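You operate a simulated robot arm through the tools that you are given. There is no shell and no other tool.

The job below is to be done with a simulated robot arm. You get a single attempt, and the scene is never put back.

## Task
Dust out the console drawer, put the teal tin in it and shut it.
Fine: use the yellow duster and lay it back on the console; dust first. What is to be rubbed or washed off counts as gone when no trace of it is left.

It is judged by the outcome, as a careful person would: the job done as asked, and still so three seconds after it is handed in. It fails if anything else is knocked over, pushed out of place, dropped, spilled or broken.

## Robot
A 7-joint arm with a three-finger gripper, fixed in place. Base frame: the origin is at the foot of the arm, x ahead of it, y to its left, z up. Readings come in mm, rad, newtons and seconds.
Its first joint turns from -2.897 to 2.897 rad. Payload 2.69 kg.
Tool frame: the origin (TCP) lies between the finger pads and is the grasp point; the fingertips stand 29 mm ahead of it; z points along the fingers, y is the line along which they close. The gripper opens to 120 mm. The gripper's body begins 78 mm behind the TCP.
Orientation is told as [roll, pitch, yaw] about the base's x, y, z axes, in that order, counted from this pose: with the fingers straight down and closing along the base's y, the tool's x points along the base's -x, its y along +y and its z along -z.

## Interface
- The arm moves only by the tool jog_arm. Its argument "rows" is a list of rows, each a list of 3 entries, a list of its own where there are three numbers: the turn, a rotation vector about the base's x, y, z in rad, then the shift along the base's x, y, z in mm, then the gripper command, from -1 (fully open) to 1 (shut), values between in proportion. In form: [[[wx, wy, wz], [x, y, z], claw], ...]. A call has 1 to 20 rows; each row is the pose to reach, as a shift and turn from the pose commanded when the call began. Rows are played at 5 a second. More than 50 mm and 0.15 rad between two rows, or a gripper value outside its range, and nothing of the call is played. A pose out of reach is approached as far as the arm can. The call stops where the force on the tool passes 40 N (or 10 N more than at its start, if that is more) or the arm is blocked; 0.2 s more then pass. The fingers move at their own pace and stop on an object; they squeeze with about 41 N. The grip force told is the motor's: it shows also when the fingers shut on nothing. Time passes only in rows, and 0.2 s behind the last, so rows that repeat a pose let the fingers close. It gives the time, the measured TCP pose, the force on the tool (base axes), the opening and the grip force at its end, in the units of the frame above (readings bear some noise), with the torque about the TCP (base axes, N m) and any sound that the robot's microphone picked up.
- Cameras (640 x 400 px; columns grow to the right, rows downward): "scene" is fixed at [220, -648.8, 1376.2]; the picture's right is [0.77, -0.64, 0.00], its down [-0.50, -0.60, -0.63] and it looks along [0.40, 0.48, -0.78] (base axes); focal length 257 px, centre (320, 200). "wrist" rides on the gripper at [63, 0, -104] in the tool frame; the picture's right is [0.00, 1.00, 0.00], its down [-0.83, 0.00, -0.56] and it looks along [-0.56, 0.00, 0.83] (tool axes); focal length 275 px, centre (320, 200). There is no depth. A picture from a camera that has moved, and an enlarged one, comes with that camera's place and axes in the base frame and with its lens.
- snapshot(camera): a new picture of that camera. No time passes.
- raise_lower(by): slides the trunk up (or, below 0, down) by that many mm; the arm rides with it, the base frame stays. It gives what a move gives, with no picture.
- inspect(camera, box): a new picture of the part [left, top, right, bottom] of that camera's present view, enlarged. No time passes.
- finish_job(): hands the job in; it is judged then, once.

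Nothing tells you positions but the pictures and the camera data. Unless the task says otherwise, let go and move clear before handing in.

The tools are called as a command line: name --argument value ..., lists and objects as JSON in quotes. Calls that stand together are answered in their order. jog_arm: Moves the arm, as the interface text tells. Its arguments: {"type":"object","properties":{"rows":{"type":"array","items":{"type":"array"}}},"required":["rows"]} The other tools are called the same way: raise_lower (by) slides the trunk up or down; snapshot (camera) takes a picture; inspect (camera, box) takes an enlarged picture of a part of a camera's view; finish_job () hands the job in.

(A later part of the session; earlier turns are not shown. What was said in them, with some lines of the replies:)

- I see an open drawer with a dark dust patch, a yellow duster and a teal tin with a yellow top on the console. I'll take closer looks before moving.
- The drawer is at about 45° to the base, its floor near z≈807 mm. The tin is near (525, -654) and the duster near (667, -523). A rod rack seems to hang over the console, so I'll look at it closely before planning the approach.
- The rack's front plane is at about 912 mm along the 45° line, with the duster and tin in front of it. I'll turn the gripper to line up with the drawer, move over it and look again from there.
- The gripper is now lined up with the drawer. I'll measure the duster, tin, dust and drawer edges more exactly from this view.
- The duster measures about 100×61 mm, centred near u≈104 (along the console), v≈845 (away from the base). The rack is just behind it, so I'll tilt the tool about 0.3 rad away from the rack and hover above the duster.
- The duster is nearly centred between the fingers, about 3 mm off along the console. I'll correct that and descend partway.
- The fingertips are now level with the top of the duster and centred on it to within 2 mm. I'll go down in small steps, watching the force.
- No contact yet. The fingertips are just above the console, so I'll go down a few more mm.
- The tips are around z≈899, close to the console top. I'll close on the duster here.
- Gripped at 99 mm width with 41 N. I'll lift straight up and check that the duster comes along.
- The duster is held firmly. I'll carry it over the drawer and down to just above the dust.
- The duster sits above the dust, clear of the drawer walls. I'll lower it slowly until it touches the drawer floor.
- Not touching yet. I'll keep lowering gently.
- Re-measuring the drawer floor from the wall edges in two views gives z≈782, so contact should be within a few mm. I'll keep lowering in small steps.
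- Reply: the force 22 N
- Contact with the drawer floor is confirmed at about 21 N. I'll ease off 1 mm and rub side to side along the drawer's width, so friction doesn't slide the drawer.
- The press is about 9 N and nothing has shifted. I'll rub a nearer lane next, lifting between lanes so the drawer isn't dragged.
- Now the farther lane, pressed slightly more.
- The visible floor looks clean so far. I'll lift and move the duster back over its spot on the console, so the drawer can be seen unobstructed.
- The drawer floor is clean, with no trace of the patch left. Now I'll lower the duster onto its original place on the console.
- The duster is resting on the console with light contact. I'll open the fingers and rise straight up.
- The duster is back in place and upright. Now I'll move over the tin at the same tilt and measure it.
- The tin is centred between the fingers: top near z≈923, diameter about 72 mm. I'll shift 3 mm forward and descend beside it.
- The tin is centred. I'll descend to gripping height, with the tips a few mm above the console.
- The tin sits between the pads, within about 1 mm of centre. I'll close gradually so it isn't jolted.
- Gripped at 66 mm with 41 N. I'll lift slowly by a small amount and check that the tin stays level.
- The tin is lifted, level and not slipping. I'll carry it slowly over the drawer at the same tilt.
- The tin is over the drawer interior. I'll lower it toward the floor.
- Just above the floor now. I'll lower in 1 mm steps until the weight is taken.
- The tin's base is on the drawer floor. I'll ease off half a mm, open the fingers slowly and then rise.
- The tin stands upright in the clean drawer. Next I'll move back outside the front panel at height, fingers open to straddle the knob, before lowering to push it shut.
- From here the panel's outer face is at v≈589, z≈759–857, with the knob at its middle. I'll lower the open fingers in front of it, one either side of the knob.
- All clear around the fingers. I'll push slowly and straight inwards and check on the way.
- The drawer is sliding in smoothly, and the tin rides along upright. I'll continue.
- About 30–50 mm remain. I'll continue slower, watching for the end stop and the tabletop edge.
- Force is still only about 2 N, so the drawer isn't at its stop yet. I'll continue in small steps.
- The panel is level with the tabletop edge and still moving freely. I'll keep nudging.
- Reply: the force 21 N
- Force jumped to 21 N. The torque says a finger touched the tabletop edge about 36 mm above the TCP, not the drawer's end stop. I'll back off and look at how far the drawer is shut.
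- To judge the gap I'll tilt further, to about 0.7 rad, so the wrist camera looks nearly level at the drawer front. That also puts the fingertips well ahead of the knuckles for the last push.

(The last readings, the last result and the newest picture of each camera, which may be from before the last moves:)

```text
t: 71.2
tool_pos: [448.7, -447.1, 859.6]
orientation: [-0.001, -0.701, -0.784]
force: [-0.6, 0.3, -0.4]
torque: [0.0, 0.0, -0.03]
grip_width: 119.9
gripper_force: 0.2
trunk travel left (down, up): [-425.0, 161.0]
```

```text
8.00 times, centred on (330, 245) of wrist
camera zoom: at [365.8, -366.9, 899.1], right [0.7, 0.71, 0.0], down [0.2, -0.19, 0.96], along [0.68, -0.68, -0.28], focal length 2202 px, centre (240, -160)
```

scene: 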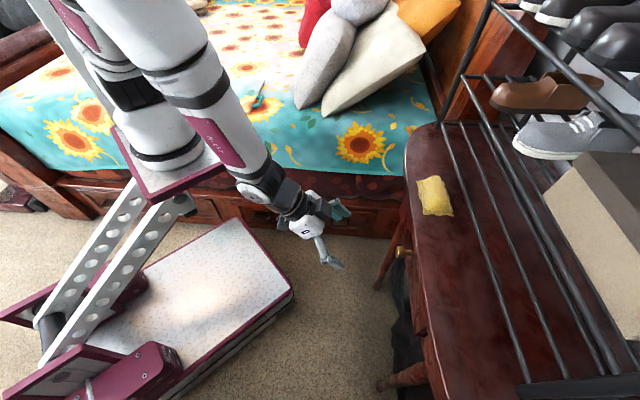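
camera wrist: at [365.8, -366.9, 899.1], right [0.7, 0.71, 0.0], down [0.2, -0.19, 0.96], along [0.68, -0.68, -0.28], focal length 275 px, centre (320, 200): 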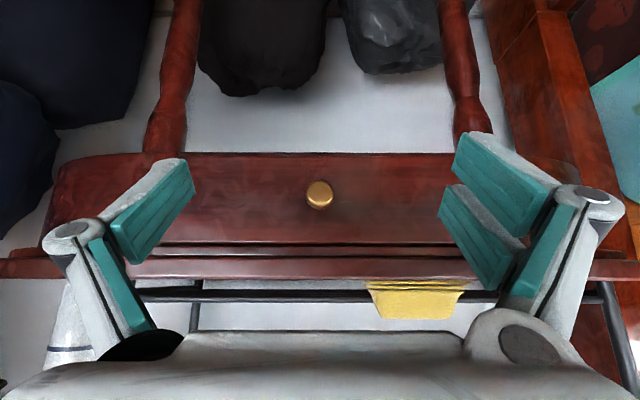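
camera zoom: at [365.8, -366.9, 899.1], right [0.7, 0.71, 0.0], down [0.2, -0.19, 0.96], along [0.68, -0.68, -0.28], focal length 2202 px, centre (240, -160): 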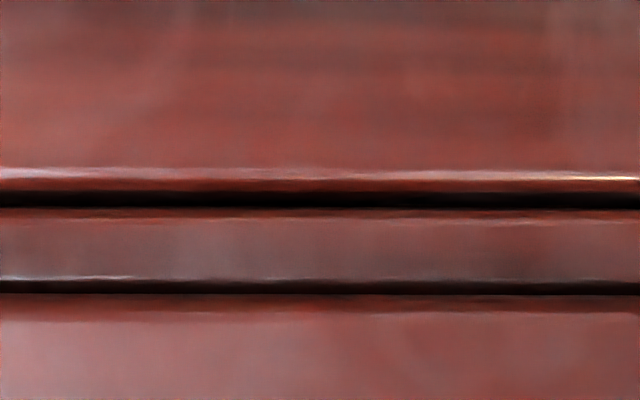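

It's unclear whether the panel is fully home. With the steeper tilt only the fingertips will touch the panel, so I'll lower to knob height and approach again.

jog_arm --rows '[[[0, 0, 0], [8, -8, -15], -1], [[0, 0, 0], [25, -25, -28], -1], [[0, 0, 0], [50, -50, -28], -1], [[0, 0, 0], [70, -70, -28], -1], [[0, 0, 0], [84, -84, -28], -1], [[0, 0, 0], [84, -84, -28], -1]]'

snapshot --camera "wrist"

inspect --camera "scene" --box '[320, 150, 480, 330]'

```text
t: 72.6
tool_pos: [531.9, -531.2, 831.4]
orientation: [0.0, -0.699, -0.783]
force: [0.5, 0.2, -0.2]
torque: [-0.04, -0.01, -0.01]
grip_width: 119.9
gripper_force: 0.1
trunk travel left (down, up): [-425.0, 161.0]
```

```text
taken
camera wrist: at [450.5, -450.5, 870.2], right [0.7, 0.71, 0.0], down [0.2, -0.19, 0.96], along [0.68, -0.68, -0.28], focal length 275 px, centre (320, 200)
```

wrist: 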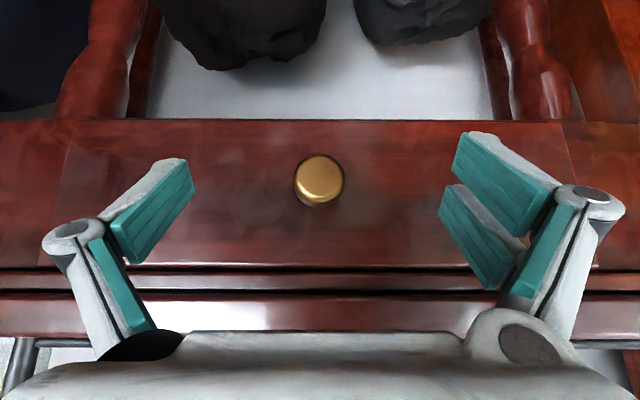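

```text
2.22 times, centred on (400, 240) of scene
camera zoom: at [220.0, -648.8, 1376.2], right [0.77, -0.64, 0.0], down [-0.5, -0.6, -0.63], along [0.4, 0.48, -0.78], focal length 571 px, centre (142, 111)
```

zoom: 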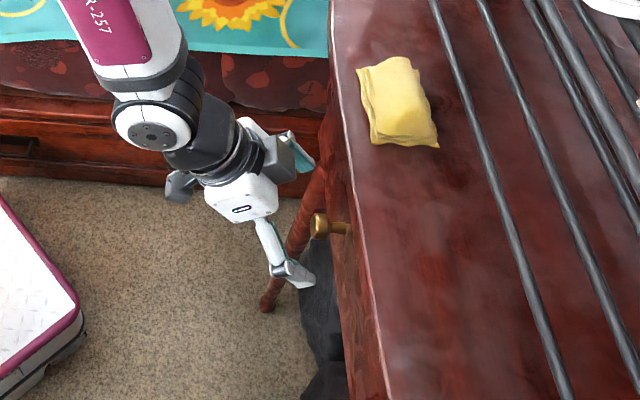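

inspect --camera "wrist" --box '[0, 100, 130, 290]'

inspect --camera "wrist" --box '[520, 90, 640, 290]'

```text
2.11 times, centred on (65, 195) of wrist
camera zoom: at [450.5, -450.5, 870.2], right [0.7, 0.71, 0.0], down [0.2, -0.19, 0.96], along [0.68, -0.68, -0.28], focal length 580 px, centre (857, 210)
```

zoom: 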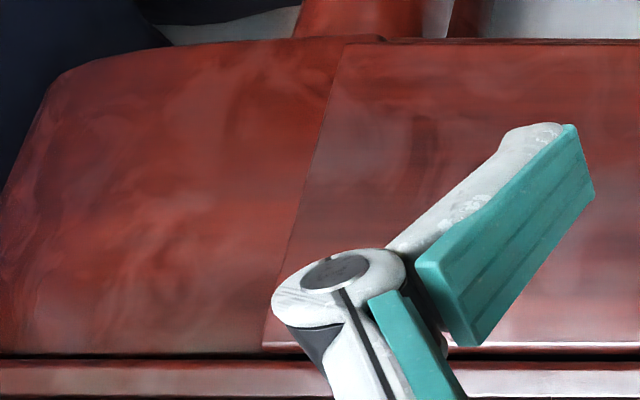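

```text
2.00 times, centred on (580, 190) of wrist
camera zoom: at [450.5, -450.5, 870.2], right [0.7, 0.71, 0.0], down [0.2, -0.19, 0.96], along [0.68, -0.68, -0.28], focal length 551 px, centre (-200, 220)
```

zoom: 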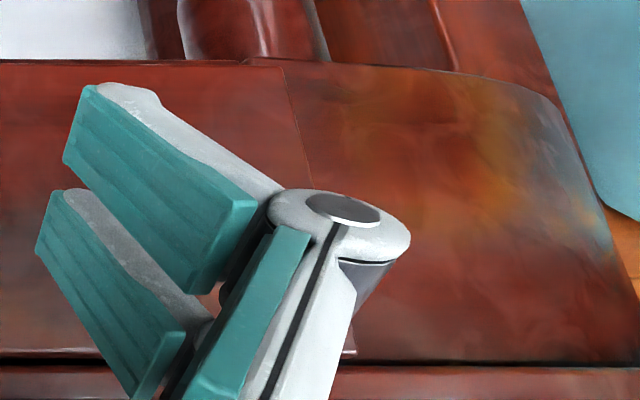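

The panel is an overlay front and the scene view showed a thin dark gap behind its near end, so it isn't quite home. I'll push gently with the fingertips.

jog_arm --rows '[[[0, 0, 0], [4, -4, 0], -1], [[0, 0, 0], [8, -8, 0], -1], [[0, 0, 0], [11, -11, 0], -1], [[0, 0, 0], [13, -13, 0], -1], [[0, 0, 0], [14, -14, 0], -1], [[0, 0, 0], [15, -15, 0], -1], [[0, 0, 0], [16, -16, 0], -1], [[0, 0, 0], [16, -16, 0], -1]]'

inspect --camera "scene" --box '[400, 310, 440, 350]'

snapshot --camera "wrist"

```text
t: 74.4
tool_pos: [548.1, -548.2, 831.3]
orientation: [0.002, -0.7, -0.783]
force: [-0.5, 0.2, 0.5]
torque: [-0.02, 0.0, 0.0]
grip_width: 120.1
gripper_force: 0.1
trunk travel left (down, up): [-425.0, 161.0]
```

```text
10.00 times, centred on (420, 330) of scene
camera zoom: at [220.0, -648.8, 1376.2], right [0.77, -0.64, 0.0], down [-0.5, -0.6, -0.63], along [0.4, 0.48, -0.78], focal length 2570 px, centre (-680, -1100)
```

zoom: 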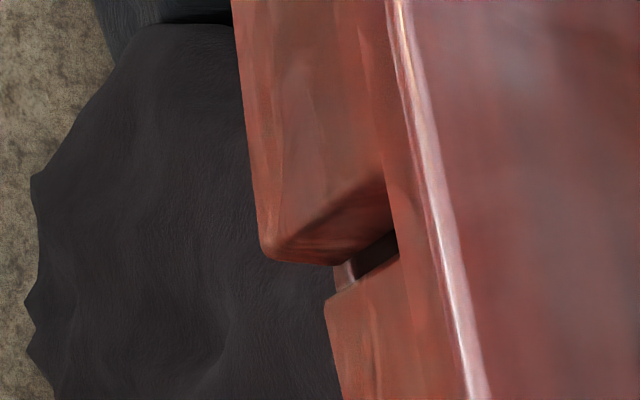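

```text
taken
camera wrist: at [466.3, -466.9, 870.2], right [0.7, 0.71, 0.0], down [0.2, -0.19, 0.96], along [0.68, -0.68, -0.28], focal length 275 px, centre (320, 200)
```

wrist: 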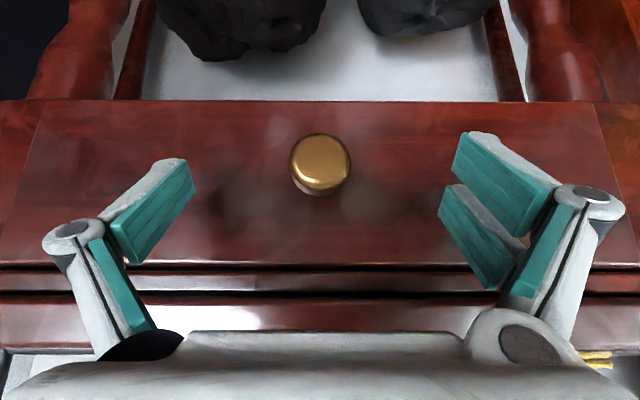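

jog_arm --rows '[[[0, 0, 0], [1, -1, 0], -1], [[0, 0, 0], [2, -2, 0], -1], [[0, 0, 0], [3, -3, 0], -1], [[0, 0, 0], [4, -4, 0], -1], [[0, 0, 0], [4, -4, 0], -1]]'

inspect --camera "scene" --box '[400, 310, 440, 350]'

```text
t: 75.6
tool_pos: [551.6, -551.8, 831.4]
orientation: [0.0, -0.701, -0.784]
force: [0.4, -1.2, -0.1]
torque: [-0.03, -0.05, 0.0]
grip_width: 119.8
gripper_force: 0.0
trunk travel left (down, up): [-425.0, 161.0]
```

```text
10.00 times, centred on (420, 330) of scene
camera zoom: at [220.0, -648.8, 1376.2], right [0.77, -0.64, 0.0], down [-0.5, -0.6, -0.63], along [0.4, 0.48, -0.78], focal length 2570 px, centre (-680, -1100)
```

zoom: 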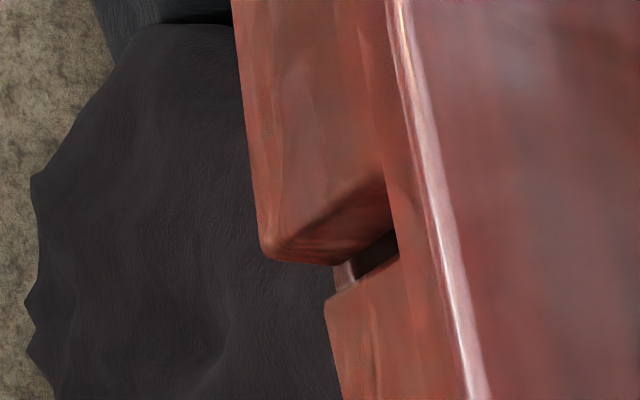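

jog_arm --rows '[[[0, 0, 0], [1, -1, 0], -1], [[0, 0, 0], [2, -2, 0], -1], [[0, 0, 0], [3, -3, 0], -1], [[0, 0, 0], [4, -4, 0], -1], [[0, 0, 0], [4, -4, 0], -1]]'

inspect --camera "scene" --box '[400, 310, 440, 350]'

inspect --camera "scene" --box '[360, 180, 460, 280]'

```text
t: 76.8
tool_pos: [556.6, -554.6, 832.1]
orientation: [0.001, -0.699, -0.782]
force: [-0.8, 1.4, -1.0]
torque: [-0.03, 0.07, 0.13]
grip_width: 120.1
gripper_force: 0.1
trunk travel left (down, up): [-425.0, 161.0]
```

```text
10.00 times, centred on (420, 330) of scene
camera zoom: at [220.0, -648.8, 1376.2], right [0.77, -0.64, 0.0], down [-0.5, -0.6, -0.63], along [0.4, 0.48, -0.78], focal length 2570 px, centre (-680, -1100)
```

zoom: 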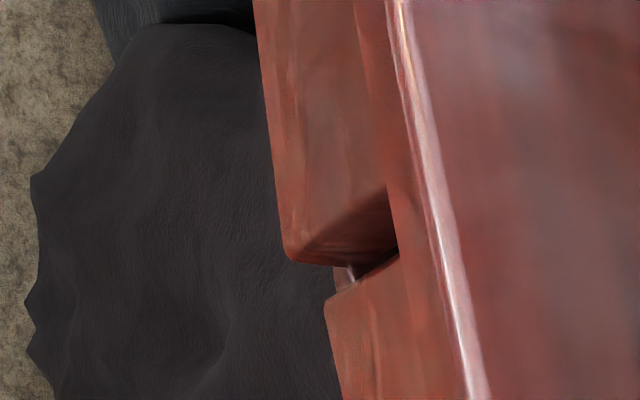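

```text
4.00 times, centred on (410, 230) of scene
camera zoom: at [220.0, -648.8, 1376.2], right [0.77, -0.64, 0.0], down [-0.5, -0.6, -0.63], along [0.4, 0.48, -0.78], focal length 1028 px, centre (-40, 80)
```

zoom: 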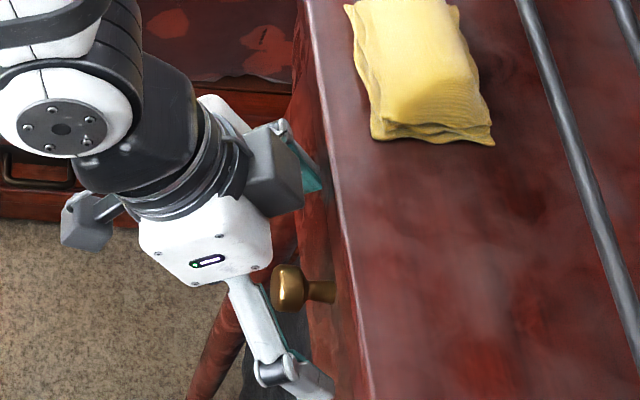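

The panel moved in another 5 mm with almost no force. I'll keep pushing in small steps to the true stop.

jog_arm --rows '[[[0, 0, 0], [1, -1, 0], -1], [[0, 0, 0], [2, -2, 0], -1], [[0, 0, 0], [3, -3, 0], -1], [[0, 0, 0], [4, -4, 0], -1], [[0, 0, 0], [4, -4, 0], -1]]'

inspect --camera "scene" --box '[400, 310, 440, 350]'

```text
t: 78.0
tool_pos: [560.2, -559.6, 832.1]
orientation: [0.001, -0.7, -0.783]
force: [-0.9, 0.1, -0.5]
torque: [0.01, -0.01, 0.02]
grip_width: 120.3
gripper_force: 0.1
trunk travel left (down, up): [-425.0, 161.0]
```

```text
10.00 times, centred on (420, 330) of scene
camera zoom: at [220.0, -648.8, 1376.2], right [0.77, -0.64, 0.0], down [-0.5, -0.6, -0.63], along [0.4, 0.48, -0.78], focal length 2570 px, centre (-680, -1100)
```

zoom: 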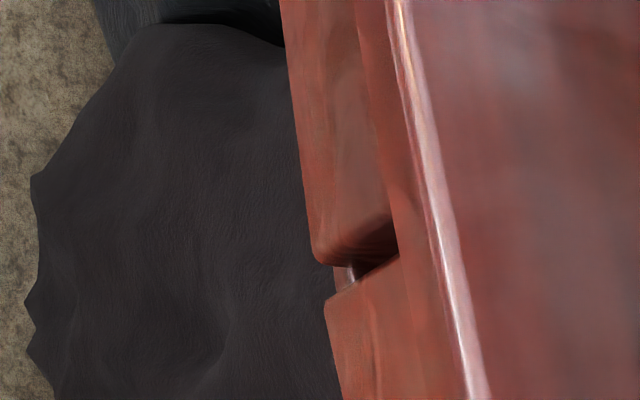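

jog_arm --rows '[[[0, 0, 0], [0.7, -0.7, 0], -1], [[0, 0, 0], [1.4, -1.4, 0], -1], [[0, 0, 0], [2.1, -2.1, 0], -1], [[0, 0, 0], [2.8, -2.8, 0], -1], [[0, 0, 0], [2.8, -2.8, 0], -1]]'

inspect --camera "scene" --box '[400, 310, 440, 350]'

snapshot --camera "wrist"

```text
t: 79.2
tool_pos: [561.9, -561.1, 831.2]
orientation: [0.0, -0.699, -0.783]
force: [-2.1, 2.7, -1.8]
torque: [-0.04, 0.02, 0.22]
grip_width: 120.2
gripper_force: 0.0
trunk travel left (down, up): [-425.0, 161.0]
```

```text
10.00 times, centred on (420, 330) of scene
camera zoom: at [220.0, -648.8, 1376.2], right [0.77, -0.64, 0.0], down [-0.5, -0.6, -0.63], along [0.4, 0.48, -0.78], focal length 2570 px, centre (-680, -1100)
```

zoom: 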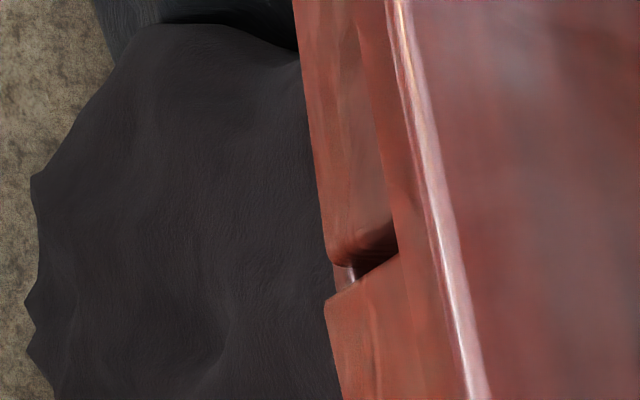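

```text
taken
camera wrist: at [480.8, -480.8, 870.3], right [0.7, 0.71, 0.0], down [0.2, -0.19, 0.96], along [0.68, -0.68, -0.28], focal length 275 px, centre (320, 200)
```

wrist: 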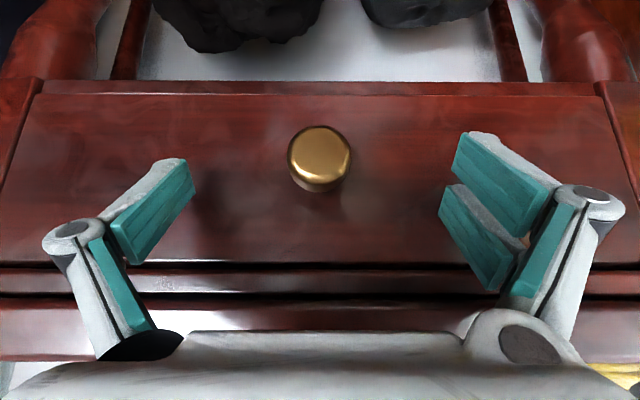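

The panel is now about flush inside its frame. I'll push a little further to find the stop.

jog_arm --rows '[[[0, 0, 0], [0.7, -0.7, 0], -1], [[0, 0, 0], [1.4, -1.4, 0], -1], [[0, 0, 0], [2.1, -2.1, 0], -1], [[0, 0, 0], [2.1, -2.1, 0], -1]]'

inspect --camera "scene" --box '[400, 310, 440, 350]'

snapshot --camera "wrist"

```text
t: 80.2
tool_pos: [564.4, -561.4, 829.5]
orientation: [-0.001, -0.695, -0.783]
force: [-18.2, 30.6, 6.3]
torque: [0.09, -0.57, 2.31]
grip_width: 120.8
gripper_force: 0.2
trunk travel left (down, up): [-425.0, 161.0]
```

```text
10.00 times, centred on (420, 330) of scene
camera zoom: at [220.0, -648.8, 1376.2], right [0.77, -0.64, 0.0], down [-0.5, -0.6, -0.63], along [0.4, 0.48, -0.78], focal length 2570 px, centre (-680, -1100)
```

zoom: 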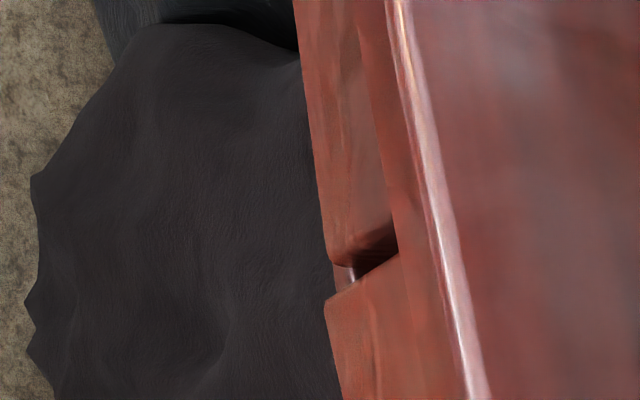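

```text
taken
camera wrist: at [482.2, -481.0, 869.4], right [0.7, 0.71, 0.0], down [0.2, -0.2, 0.96], along [0.68, -0.67, -0.28], focal length 275 px, centre (320, 200)
```

wrist: 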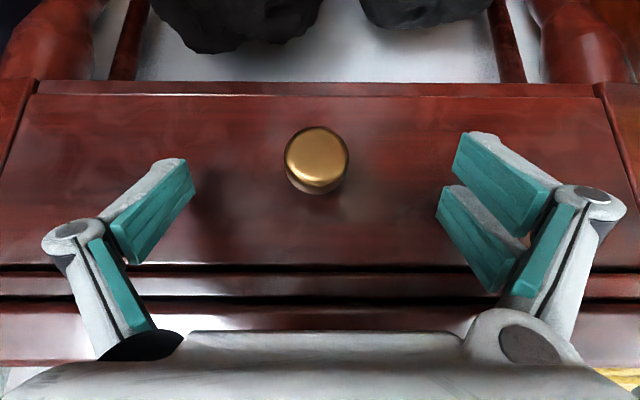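

The force rose to 36 N and the panel did not move, so the drawer is at its end stop, flush in its frame. I'll back away and check that it stays shut.

jog_arm --rows '[[[0, 0, 0], [-4, 4, 0], -1], [[0, 0, 0], [-15, 15, 0], -1], [[0, 0, 0], [-40, 40, 0], -1], [[0, 0, 0], [-70, 70, 0], -1], [[0, 0, 0], [-100, 100, 10], -1], [[0, 0, 0], [-120, 120, 25], -1], [[0, 0, 0], [-120, 120, 25], -1]]'

snapshot --camera "wrist"

snapshot --camera "scene"

inspect --camera "scene" --box '[400, 310, 440, 350]'

```text
t: 81.8
tool_pos: [444.0, -444.2, 856.8]
orientation: [0.0, -0.701, -0.785]
force: [0.7, -0.6, -0.6]
torque: [0.0, 0.01, 0.02]
grip_width: 120.2
gripper_force: 0.0
trunk travel left (down, up): [-425.0, 161.0]
```

```text
taken
camera wrist: at [362.5, -363.4, 896.2], right [0.7, 0.71, 0.0], down [0.2, -0.19, 0.96], along [0.68, -0.68, -0.28], focal length 275 px, centre (320, 200)
```

wrist: 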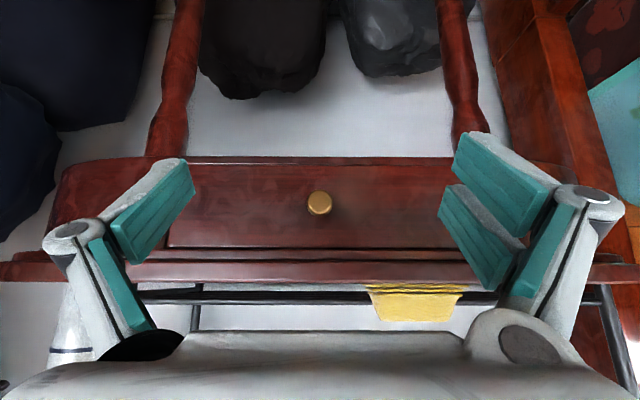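

```text
taken
```

scene: 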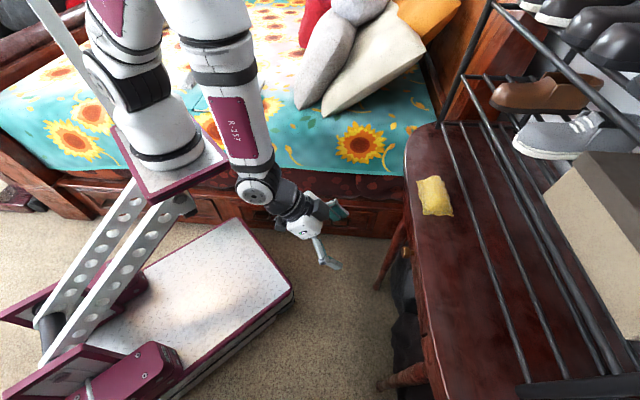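

```text
10.00 times, centred on (420, 330) of scene
camera zoom: at [220.0, -648.8, 1376.2], right [0.77, -0.64, 0.0], down [-0.5, -0.6, -0.63], along [0.4, 0.48, -0.78], focal length 2570 px, centre (-680, -1100)
```

zoom: 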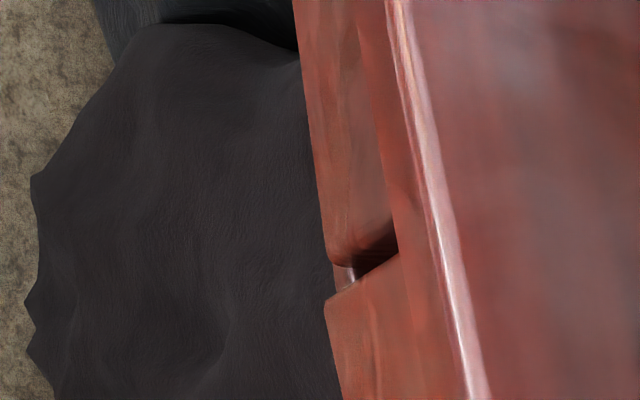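

inspect --camera "wrist" --box '[150, 145, 310, 275]'

inspect --camera "wrist" --box '[330, 145, 490, 275]'

```text
3.08 times, centred on (230, 210) of wrist
camera zoom: at [362.5, -363.4, 896.2], right [0.7, 0.71, 0.0], down [0.2, -0.19, 0.96], along [0.68, -0.68, -0.28], focal length 847 px, centre (597, 169)
```

zoom: 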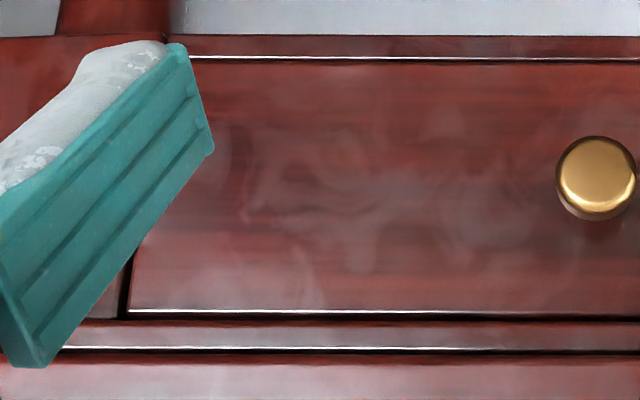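

```text
3.08 times, centred on (410, 210) of wrist
camera zoom: at [362.5, -363.4, 896.2], right [0.7, 0.71, 0.0], down [0.2, -0.19, 0.96], along [0.68, -0.68, -0.28], focal length 847 px, centre (43, 169)
```

zoom: 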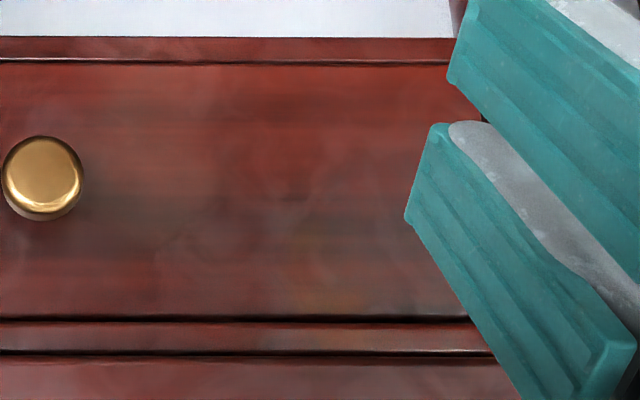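

It looks flush on all sides. To be sure the stop was the drawer's own and not the tabletop edge, I'll press once more gently, lower on the panel where only the tips can touch.

jog_arm --rows '[[[0, 0, 0], [5, -5, -25], -1], [[0, 0, 0], [20, -20, -50], -1], [[0, 0, 0], [50, -50, -50], -1], [[0, 0, 0], [80, -80, -50], -1], [[0, 0, 0], [100, -100, -50], -1], [[0, 0, 0], [110, -110, -50], -1], [[0, 0, 0], [114, -114, -50], -1], [[0, 0, 0], [116, -116, -50], -1], [[0, 0, 0], [117, -117, -50], -1], [[0, 0, 0], [118, -118, -50], -1], [[0, 0, 0], [118, -118, -50], -1]]'

inspect --camera "scene" --box '[400, 310, 440, 350]'

```text
t: 84.2
tool_pos: [562.2, -562.1, 805.3]
orientation: [0.001, -0.698, -0.784]
force: [-5.2, 5.6, 0.0]
torque: [0.04, -0.1, 0.51]
grip_width: 120.2
gripper_force: 0.1
trunk travel left (down, up): [-425.0, 161.0]
```

```text
10.00 times, centred on (420, 330) of scene
camera zoom: at [220.0, -648.8, 1376.2], right [0.77, -0.64, 0.0], down [-0.5, -0.6, -0.63], along [0.4, 0.48, -0.78], focal length 2570 px, centre (-680, -1100)
```

zoom: 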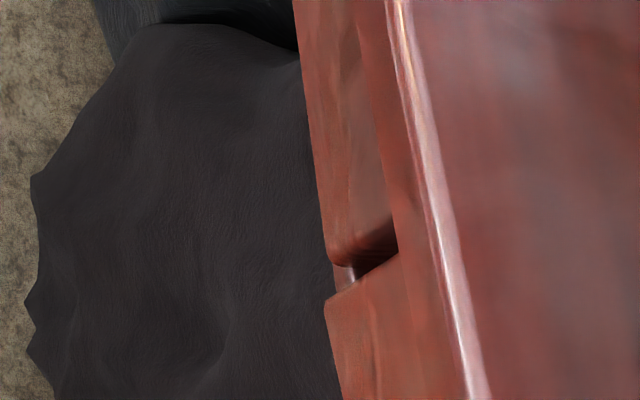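

jog_arm --rows '[[[0, 0, 0], [0.5, -0.5, 0], -1], [[0, 0, 0], [1.0, -1.0, 0], -1], [[0, 0, 0], [1.0, -1.0, 0], -1]]'

inspect --camera "scene" --box '[400, 310, 440, 350]'

```text
t: 85.0
tool_pos: [562.9, -561.5, 806.1]
orientation: [0.0, -0.696, -0.785]
force: [-13.2, 19.5, 2.4]
torque: [-0.05, -0.28, 1.58]
grip_width: 120.7
gripper_force: 0.0
trunk travel left (down, up): [-425.0, 161.0]
```

```text
10.00 times, centred on (420, 330) of scene
camera zoom: at [220.0, -648.8, 1376.2], right [0.77, -0.64, 0.0], down [-0.5, -0.6, -0.63], along [0.4, 0.48, -0.78], focal length 2570 px, centre (-680, -1100)
```

zoom: 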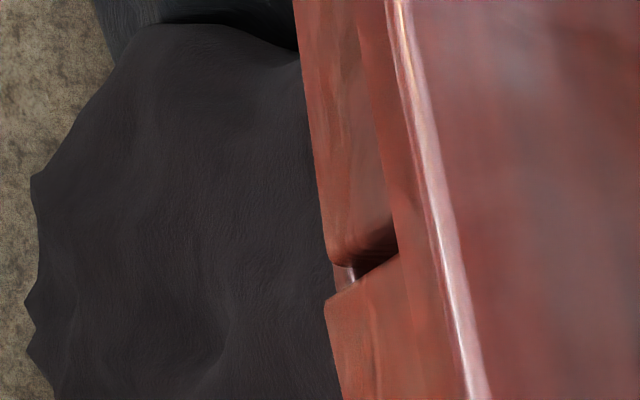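

The drawer holds firm at 23 N with no movement, so it is fully shut. I'll back well clear, then do a last check of the scene.

jog_arm --rows '[[[0, 0, 0], [-4, 4, 0], -1], [[0, 0, 0], [-20, 20, 0], -1], [[0, 0, 0], [-50, 50, 0], -1], [[0, 0, 0], [-80, 80, 0], -1], [[0, 0, 0], [-105, 105, 10], -1], [[0, 0, 0], [-120, 120, 40], -1], [[0, 0, 0], [-120, 120, 80], -1], [[0, 0, 0], [-120, 120, 125], -1], [[0, 0, 0], [-120, 120, 165], -1], [[0, 0, 0], [-120, 120, 165], -1]]'

snapshot --camera "scene"

snapshot --camera "wrist"

inspect --camera "scene" --box '[380, 150, 520, 350]'

```text
t: 87.2
tool_pos: [442.4, -442.9, 971.5]
orientation: [0.0, -0.698, -0.785]
force: [0.3, -0.2, 0.1]
torque: [0.01, 0.03, -0.01]
grip_width: 119.7
gripper_force: 0.0
trunk travel left (down, up): [-425.0, 161.0]
```

```text
taken
```

scene: 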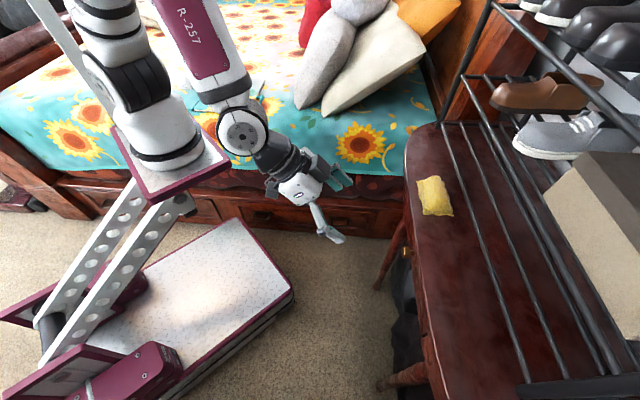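

```text
taken
camera wrist: at [361.4, -361.9, 1010.3], right [0.7, 0.71, 0.0], down [0.2, -0.19, 0.96], along [0.68, -0.68, -0.28], focal length 275 px, centre (320, 200)
```

wrist: 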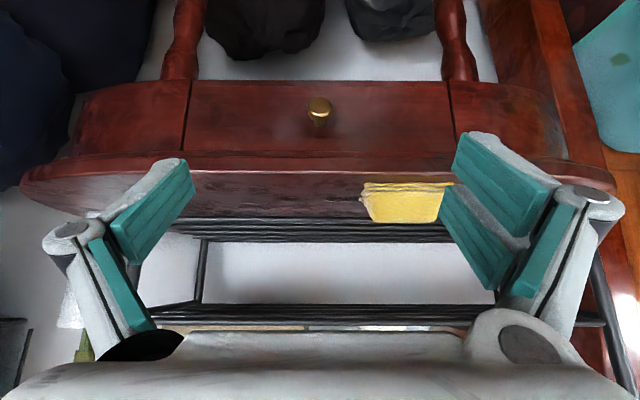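

```text
2.00 times, centred on (450, 250) of scene
camera zoom: at [220.0, -648.8, 1376.2], right [0.77, -0.64, 0.0], down [-0.5, -0.6, -0.63], along [0.4, 0.48, -0.78], focal length 514 px, centre (60, 100)
```

zoom: 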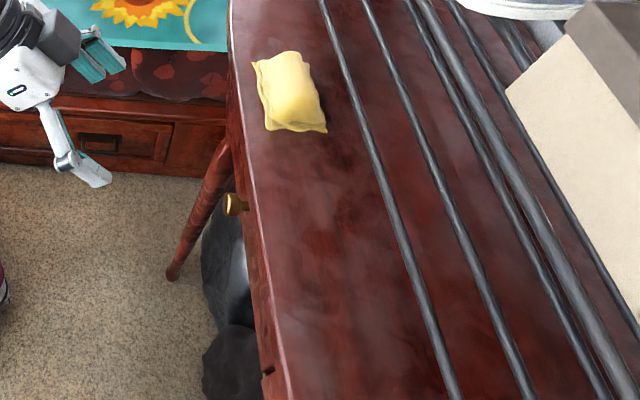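

The drawer is shut flush with the tin inside, the yellow duster is back on the console where it was, and nothing else has been disturbed. The arm is clear and the gripper is empty, so I'm handing the job in.

finish_job

```text
The job is handed in.
```

I dusted out the drawer, put the teal tin in it and shut it. The job is handed in.

- **Dusting:** I rubbed the patch with the yellow duster in three overlapping lanes. In the close-up afterwards no trace of it was left.
- **Duster:** it is back on the console, in the spot it came from.
- **Tin:** it stood upright in the middle of the drawer before I pushed the drawer in. It was still upright the last time I could see it.
- **Drawer:** it sits flush in its frame and did not move when pressed with about 23 N.

While closing the drawer, a finger seems to have pressed against the tabletop edge, at about 21 N. I backed off and finished with a steeper tilt. The pictures show no mark there, and nothing else was moved.
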